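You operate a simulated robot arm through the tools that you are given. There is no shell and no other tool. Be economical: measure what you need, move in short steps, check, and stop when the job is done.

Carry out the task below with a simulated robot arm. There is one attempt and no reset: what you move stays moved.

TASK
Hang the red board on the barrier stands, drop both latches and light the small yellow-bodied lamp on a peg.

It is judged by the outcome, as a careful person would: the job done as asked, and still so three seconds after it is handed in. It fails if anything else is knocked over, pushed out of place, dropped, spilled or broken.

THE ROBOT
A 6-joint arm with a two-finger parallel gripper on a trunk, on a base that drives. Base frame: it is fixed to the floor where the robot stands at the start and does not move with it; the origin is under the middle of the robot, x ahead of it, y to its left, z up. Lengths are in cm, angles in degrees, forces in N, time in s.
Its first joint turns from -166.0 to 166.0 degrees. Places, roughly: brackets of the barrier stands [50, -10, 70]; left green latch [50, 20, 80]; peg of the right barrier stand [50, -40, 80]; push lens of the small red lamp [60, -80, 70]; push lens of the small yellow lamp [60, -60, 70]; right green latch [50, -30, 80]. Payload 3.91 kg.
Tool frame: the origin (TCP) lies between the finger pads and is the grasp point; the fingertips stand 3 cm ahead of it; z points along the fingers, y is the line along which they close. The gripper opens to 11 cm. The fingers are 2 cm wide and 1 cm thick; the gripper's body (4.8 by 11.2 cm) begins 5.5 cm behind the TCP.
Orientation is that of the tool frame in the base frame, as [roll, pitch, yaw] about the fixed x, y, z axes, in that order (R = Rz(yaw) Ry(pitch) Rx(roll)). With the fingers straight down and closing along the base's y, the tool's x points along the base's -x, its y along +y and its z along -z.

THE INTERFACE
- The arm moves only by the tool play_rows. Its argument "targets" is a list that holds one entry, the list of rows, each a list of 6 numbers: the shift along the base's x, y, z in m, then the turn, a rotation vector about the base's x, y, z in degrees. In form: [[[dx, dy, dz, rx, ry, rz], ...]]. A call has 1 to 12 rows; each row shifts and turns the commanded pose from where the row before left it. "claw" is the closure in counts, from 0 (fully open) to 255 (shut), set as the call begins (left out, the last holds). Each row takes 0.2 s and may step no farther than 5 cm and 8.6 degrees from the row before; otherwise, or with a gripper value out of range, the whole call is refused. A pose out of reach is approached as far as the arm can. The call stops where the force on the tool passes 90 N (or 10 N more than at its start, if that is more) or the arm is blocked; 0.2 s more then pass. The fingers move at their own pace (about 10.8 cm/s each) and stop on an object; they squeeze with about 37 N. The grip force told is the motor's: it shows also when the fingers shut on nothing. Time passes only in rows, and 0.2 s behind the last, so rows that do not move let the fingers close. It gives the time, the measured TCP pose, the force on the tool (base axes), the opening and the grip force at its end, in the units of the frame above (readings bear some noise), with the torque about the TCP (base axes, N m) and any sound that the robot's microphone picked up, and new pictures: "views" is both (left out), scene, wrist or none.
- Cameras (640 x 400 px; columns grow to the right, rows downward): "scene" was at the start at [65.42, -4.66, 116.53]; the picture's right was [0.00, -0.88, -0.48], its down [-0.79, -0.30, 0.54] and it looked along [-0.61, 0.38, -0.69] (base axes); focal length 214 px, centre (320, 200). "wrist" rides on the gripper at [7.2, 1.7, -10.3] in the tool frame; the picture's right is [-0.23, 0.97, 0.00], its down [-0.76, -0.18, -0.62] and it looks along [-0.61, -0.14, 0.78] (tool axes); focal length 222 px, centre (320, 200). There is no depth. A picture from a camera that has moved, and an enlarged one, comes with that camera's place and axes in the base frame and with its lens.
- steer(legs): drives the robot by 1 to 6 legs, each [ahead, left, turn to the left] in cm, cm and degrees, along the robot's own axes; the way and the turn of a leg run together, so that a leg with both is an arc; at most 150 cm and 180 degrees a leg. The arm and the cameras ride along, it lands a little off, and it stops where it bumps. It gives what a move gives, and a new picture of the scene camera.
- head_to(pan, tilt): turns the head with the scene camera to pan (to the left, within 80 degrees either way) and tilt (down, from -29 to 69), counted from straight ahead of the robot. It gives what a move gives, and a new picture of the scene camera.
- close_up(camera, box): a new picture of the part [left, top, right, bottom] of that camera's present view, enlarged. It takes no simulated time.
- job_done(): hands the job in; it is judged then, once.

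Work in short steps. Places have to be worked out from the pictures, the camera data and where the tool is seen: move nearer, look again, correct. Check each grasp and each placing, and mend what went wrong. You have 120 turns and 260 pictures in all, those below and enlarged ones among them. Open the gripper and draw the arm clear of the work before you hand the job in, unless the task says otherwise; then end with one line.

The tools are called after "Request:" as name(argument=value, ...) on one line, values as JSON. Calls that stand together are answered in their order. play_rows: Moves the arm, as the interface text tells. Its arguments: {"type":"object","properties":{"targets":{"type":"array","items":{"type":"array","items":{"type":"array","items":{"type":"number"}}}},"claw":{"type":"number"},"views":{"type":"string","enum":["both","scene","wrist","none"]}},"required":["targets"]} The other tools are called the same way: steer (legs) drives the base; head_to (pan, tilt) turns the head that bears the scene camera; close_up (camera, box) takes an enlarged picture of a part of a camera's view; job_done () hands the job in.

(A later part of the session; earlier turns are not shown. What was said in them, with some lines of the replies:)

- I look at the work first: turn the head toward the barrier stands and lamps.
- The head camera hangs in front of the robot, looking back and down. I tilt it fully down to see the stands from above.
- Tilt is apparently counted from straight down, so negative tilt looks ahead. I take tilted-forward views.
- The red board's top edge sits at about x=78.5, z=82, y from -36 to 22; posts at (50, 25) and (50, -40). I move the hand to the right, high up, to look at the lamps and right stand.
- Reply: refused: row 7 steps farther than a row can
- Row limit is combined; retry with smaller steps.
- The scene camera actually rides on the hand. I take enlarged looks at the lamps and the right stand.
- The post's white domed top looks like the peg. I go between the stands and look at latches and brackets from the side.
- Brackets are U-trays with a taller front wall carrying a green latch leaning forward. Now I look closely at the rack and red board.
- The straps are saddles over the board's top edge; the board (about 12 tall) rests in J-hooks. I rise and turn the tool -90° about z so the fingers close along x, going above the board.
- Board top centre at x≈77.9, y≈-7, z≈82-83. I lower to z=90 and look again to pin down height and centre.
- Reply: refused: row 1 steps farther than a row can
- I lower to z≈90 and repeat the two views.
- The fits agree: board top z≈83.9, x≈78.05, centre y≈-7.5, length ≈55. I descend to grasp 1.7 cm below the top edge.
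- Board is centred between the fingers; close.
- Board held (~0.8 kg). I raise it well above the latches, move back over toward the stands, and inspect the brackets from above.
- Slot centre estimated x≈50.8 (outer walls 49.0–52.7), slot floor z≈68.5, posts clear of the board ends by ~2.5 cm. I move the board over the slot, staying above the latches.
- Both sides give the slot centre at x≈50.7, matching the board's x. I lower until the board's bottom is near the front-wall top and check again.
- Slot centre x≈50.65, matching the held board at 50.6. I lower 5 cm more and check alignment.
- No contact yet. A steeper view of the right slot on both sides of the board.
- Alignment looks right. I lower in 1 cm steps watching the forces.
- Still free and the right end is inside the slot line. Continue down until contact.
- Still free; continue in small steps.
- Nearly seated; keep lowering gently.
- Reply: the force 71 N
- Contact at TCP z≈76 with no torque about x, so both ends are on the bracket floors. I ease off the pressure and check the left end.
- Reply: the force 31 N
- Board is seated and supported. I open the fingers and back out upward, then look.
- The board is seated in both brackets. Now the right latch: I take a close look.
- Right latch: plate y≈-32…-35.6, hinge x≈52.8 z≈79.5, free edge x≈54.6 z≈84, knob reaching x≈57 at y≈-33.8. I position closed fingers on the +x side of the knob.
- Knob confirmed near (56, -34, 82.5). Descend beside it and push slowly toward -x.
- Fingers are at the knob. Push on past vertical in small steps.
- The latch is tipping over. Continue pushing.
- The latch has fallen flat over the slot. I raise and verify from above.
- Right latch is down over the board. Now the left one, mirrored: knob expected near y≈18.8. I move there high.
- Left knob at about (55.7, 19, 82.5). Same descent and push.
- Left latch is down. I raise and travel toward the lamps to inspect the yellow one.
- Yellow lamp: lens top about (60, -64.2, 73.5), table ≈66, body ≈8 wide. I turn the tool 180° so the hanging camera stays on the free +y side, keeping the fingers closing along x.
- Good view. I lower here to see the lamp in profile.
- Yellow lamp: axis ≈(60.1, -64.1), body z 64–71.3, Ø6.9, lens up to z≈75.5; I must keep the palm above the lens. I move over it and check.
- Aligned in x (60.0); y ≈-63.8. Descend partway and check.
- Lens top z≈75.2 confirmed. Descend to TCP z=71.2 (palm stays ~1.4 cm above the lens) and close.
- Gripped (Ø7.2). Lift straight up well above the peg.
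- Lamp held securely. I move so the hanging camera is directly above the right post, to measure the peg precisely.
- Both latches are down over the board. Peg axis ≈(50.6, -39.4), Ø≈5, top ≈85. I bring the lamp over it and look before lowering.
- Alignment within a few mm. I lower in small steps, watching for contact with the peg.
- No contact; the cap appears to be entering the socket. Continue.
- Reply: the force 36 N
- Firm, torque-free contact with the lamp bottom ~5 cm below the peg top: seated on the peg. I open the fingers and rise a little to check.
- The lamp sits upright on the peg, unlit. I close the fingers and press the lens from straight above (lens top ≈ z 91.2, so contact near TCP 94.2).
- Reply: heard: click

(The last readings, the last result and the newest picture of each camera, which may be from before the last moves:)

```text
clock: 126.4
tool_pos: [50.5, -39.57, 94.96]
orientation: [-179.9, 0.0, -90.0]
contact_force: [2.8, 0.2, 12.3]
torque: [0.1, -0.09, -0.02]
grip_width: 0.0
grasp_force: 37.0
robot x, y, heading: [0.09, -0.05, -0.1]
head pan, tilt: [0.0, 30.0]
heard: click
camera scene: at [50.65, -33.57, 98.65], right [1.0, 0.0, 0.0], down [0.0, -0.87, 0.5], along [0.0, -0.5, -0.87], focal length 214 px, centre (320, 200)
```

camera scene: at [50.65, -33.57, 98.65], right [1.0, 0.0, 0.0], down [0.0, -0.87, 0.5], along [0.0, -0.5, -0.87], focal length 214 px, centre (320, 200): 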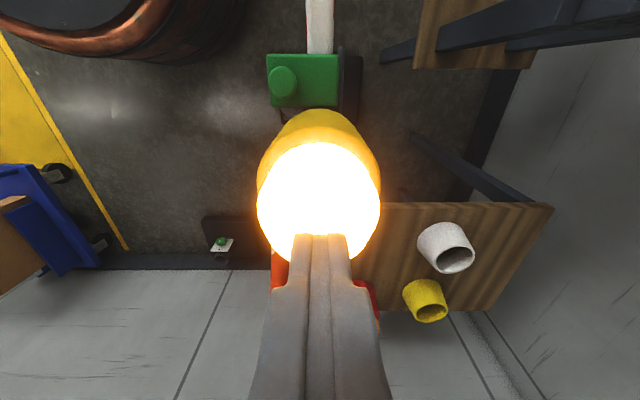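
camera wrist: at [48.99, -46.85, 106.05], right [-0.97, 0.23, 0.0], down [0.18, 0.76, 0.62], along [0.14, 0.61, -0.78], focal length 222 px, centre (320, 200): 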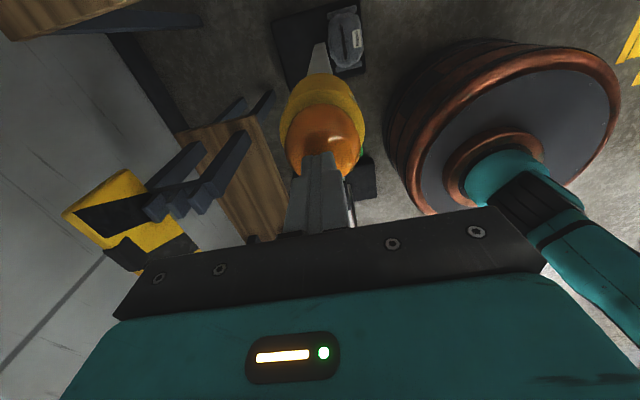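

A click was heard and the lamp is lit. I lift off gently, back away, open the gripper and check everything.

Request:
play_rows(targets=[[[0, 0, 0.01, 0, 0, 0], [0, 0, 0.04, 0, 0, 0], [0, 0, 0.05, 0, 0, 0], [0, 0, 0.05, 0, 0, 0], [0, 0.03, 0, 0, 0, 0], [0, 0.05, 0, 0, 0, 0], [0, 0.05, 0, 0, 0, 0], [0, 0.05, 0, 0, 0, 0], [0, 0.05, 0, 0, 0, 0]]], claw=255, views="none")

Request:
play_rows(targets=[[[0, 0, 0, 0, 0, 0], [0, 0, 0, 0, 0, 0], [0, 0, 0, 0, 0, 0]]], claw=0, views="wrist")

Request:
head_to(pan=0, tilt=35)

Request:
head_to(pan=0, tilt=-25)

```text
clock: 128.4
tool_pos: [50.69, -16.94, 109.58]
orientation: [179.9, 0.1, -89.9]
contact_force: [0.8, -0.2, -0.6]
torque: [-0.01, 0.0, 0.0]
grip_width: 0.0
grasp_force: 37.1
robot x, y, heading: [-0.02, -0.11, 0.0]
head pan, tilt: [0.0, 30.0]
```

```text
clock: 129.2
tool_pos: [50.78, -17.0, 109.77]
orientation: [-180.0, 0.0, -90.0]
contact_force: [-0.3, 0.3, 0.9]
torque: [0.0, -0.02, -0.04]
grip_width: 11.02
grasp_force: 0.1
robot x, y, heading: [-0.31, -0.18, 0.2]
head pan, tilt: [0.0, 30.0]
camera wrist: at [49.08, -24.21, 120.05], right [-0.97, 0.23, 0.0], down [0.18, 0.76, 0.62], along [0.14, 0.61, -0.78], focal length 222 px, centre (320, 200)
```

wrist: 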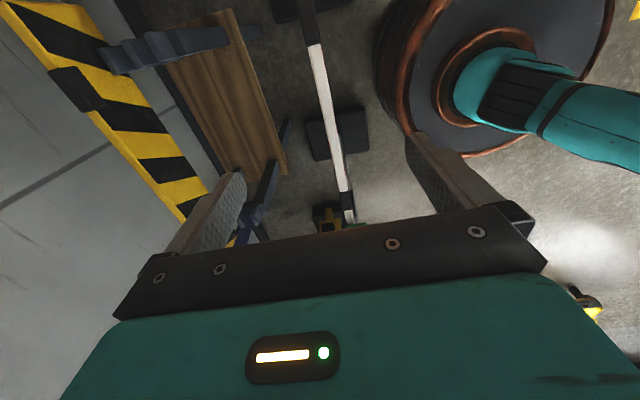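

```text
clock: 129.8
tool_pos: [50.7, -16.9, 109.7]
orientation: [179.9, 0.0, -90.1]
contact_force: [-0.3, 0.5, 0.3]
torque: [-0.03, -0.01, 0.02]
grip_width: 11.01
grasp_force: 0.0
robot x, y, heading: [-0.19, -0.06, -0.1]
head pan, tilt: [0.0, 35.0]
camera scene: at [50.84, -11.63, 113.72], right [1.0, 0.0, 0.0], down [0.0, -0.82, 0.57], along [0.0, -0.57, -0.82], focal length 214 px, centre (320, 200)
```

scene: 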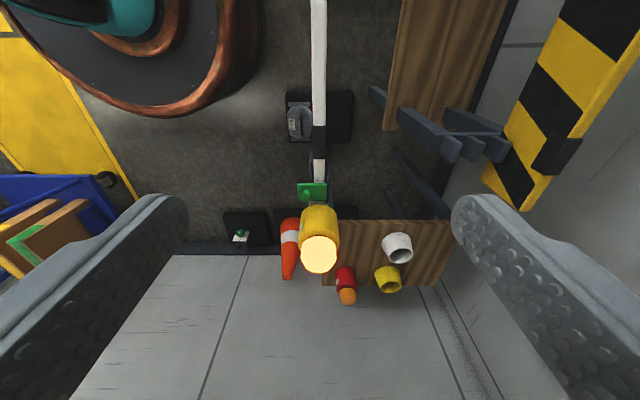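

```text
clock: 131.1
tool_pos: [50.83, -16.91, 109.75]
orientation: [-180.0, 0.0, -89.9]
contact_force: [0.0, -0.2, -1.1]
torque: [-0.02, -0.02, 0.0]
grip_width: 10.99
grasp_force: 0.2
robot x, y, heading: [-0.16, 0.06, -0.1]
head pan, tilt: [0.0, -25.0]
camera scene: at [50.84, -2.46, 115.43], right [1.0, 0.0, 0.0], down [0.0, -0.91, -0.42], along [0.0, 0.42, -0.91], focal length 214 px, centre (320, 200)
```

scene: 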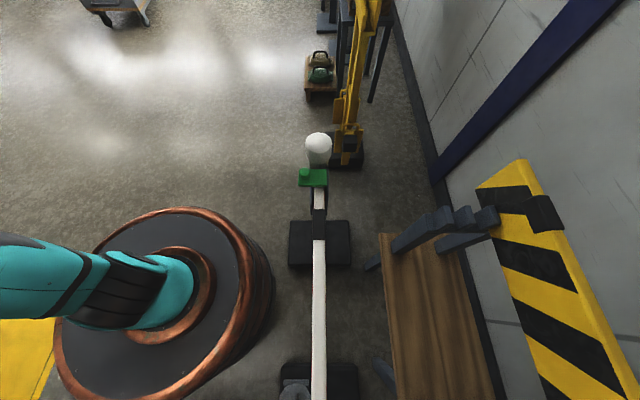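

Everything is in place: the board is in both brackets, both latches are down, and the lamp is lit on the right peg. The gripper is open and the arm is clear, so I hand the job in.

Request:
job_done()

```text
The job is handed in.
```

The red board hangs on both barrier stands with both latches dropped, and the small yellow-bodied lamp is lit on the right stand's peg.
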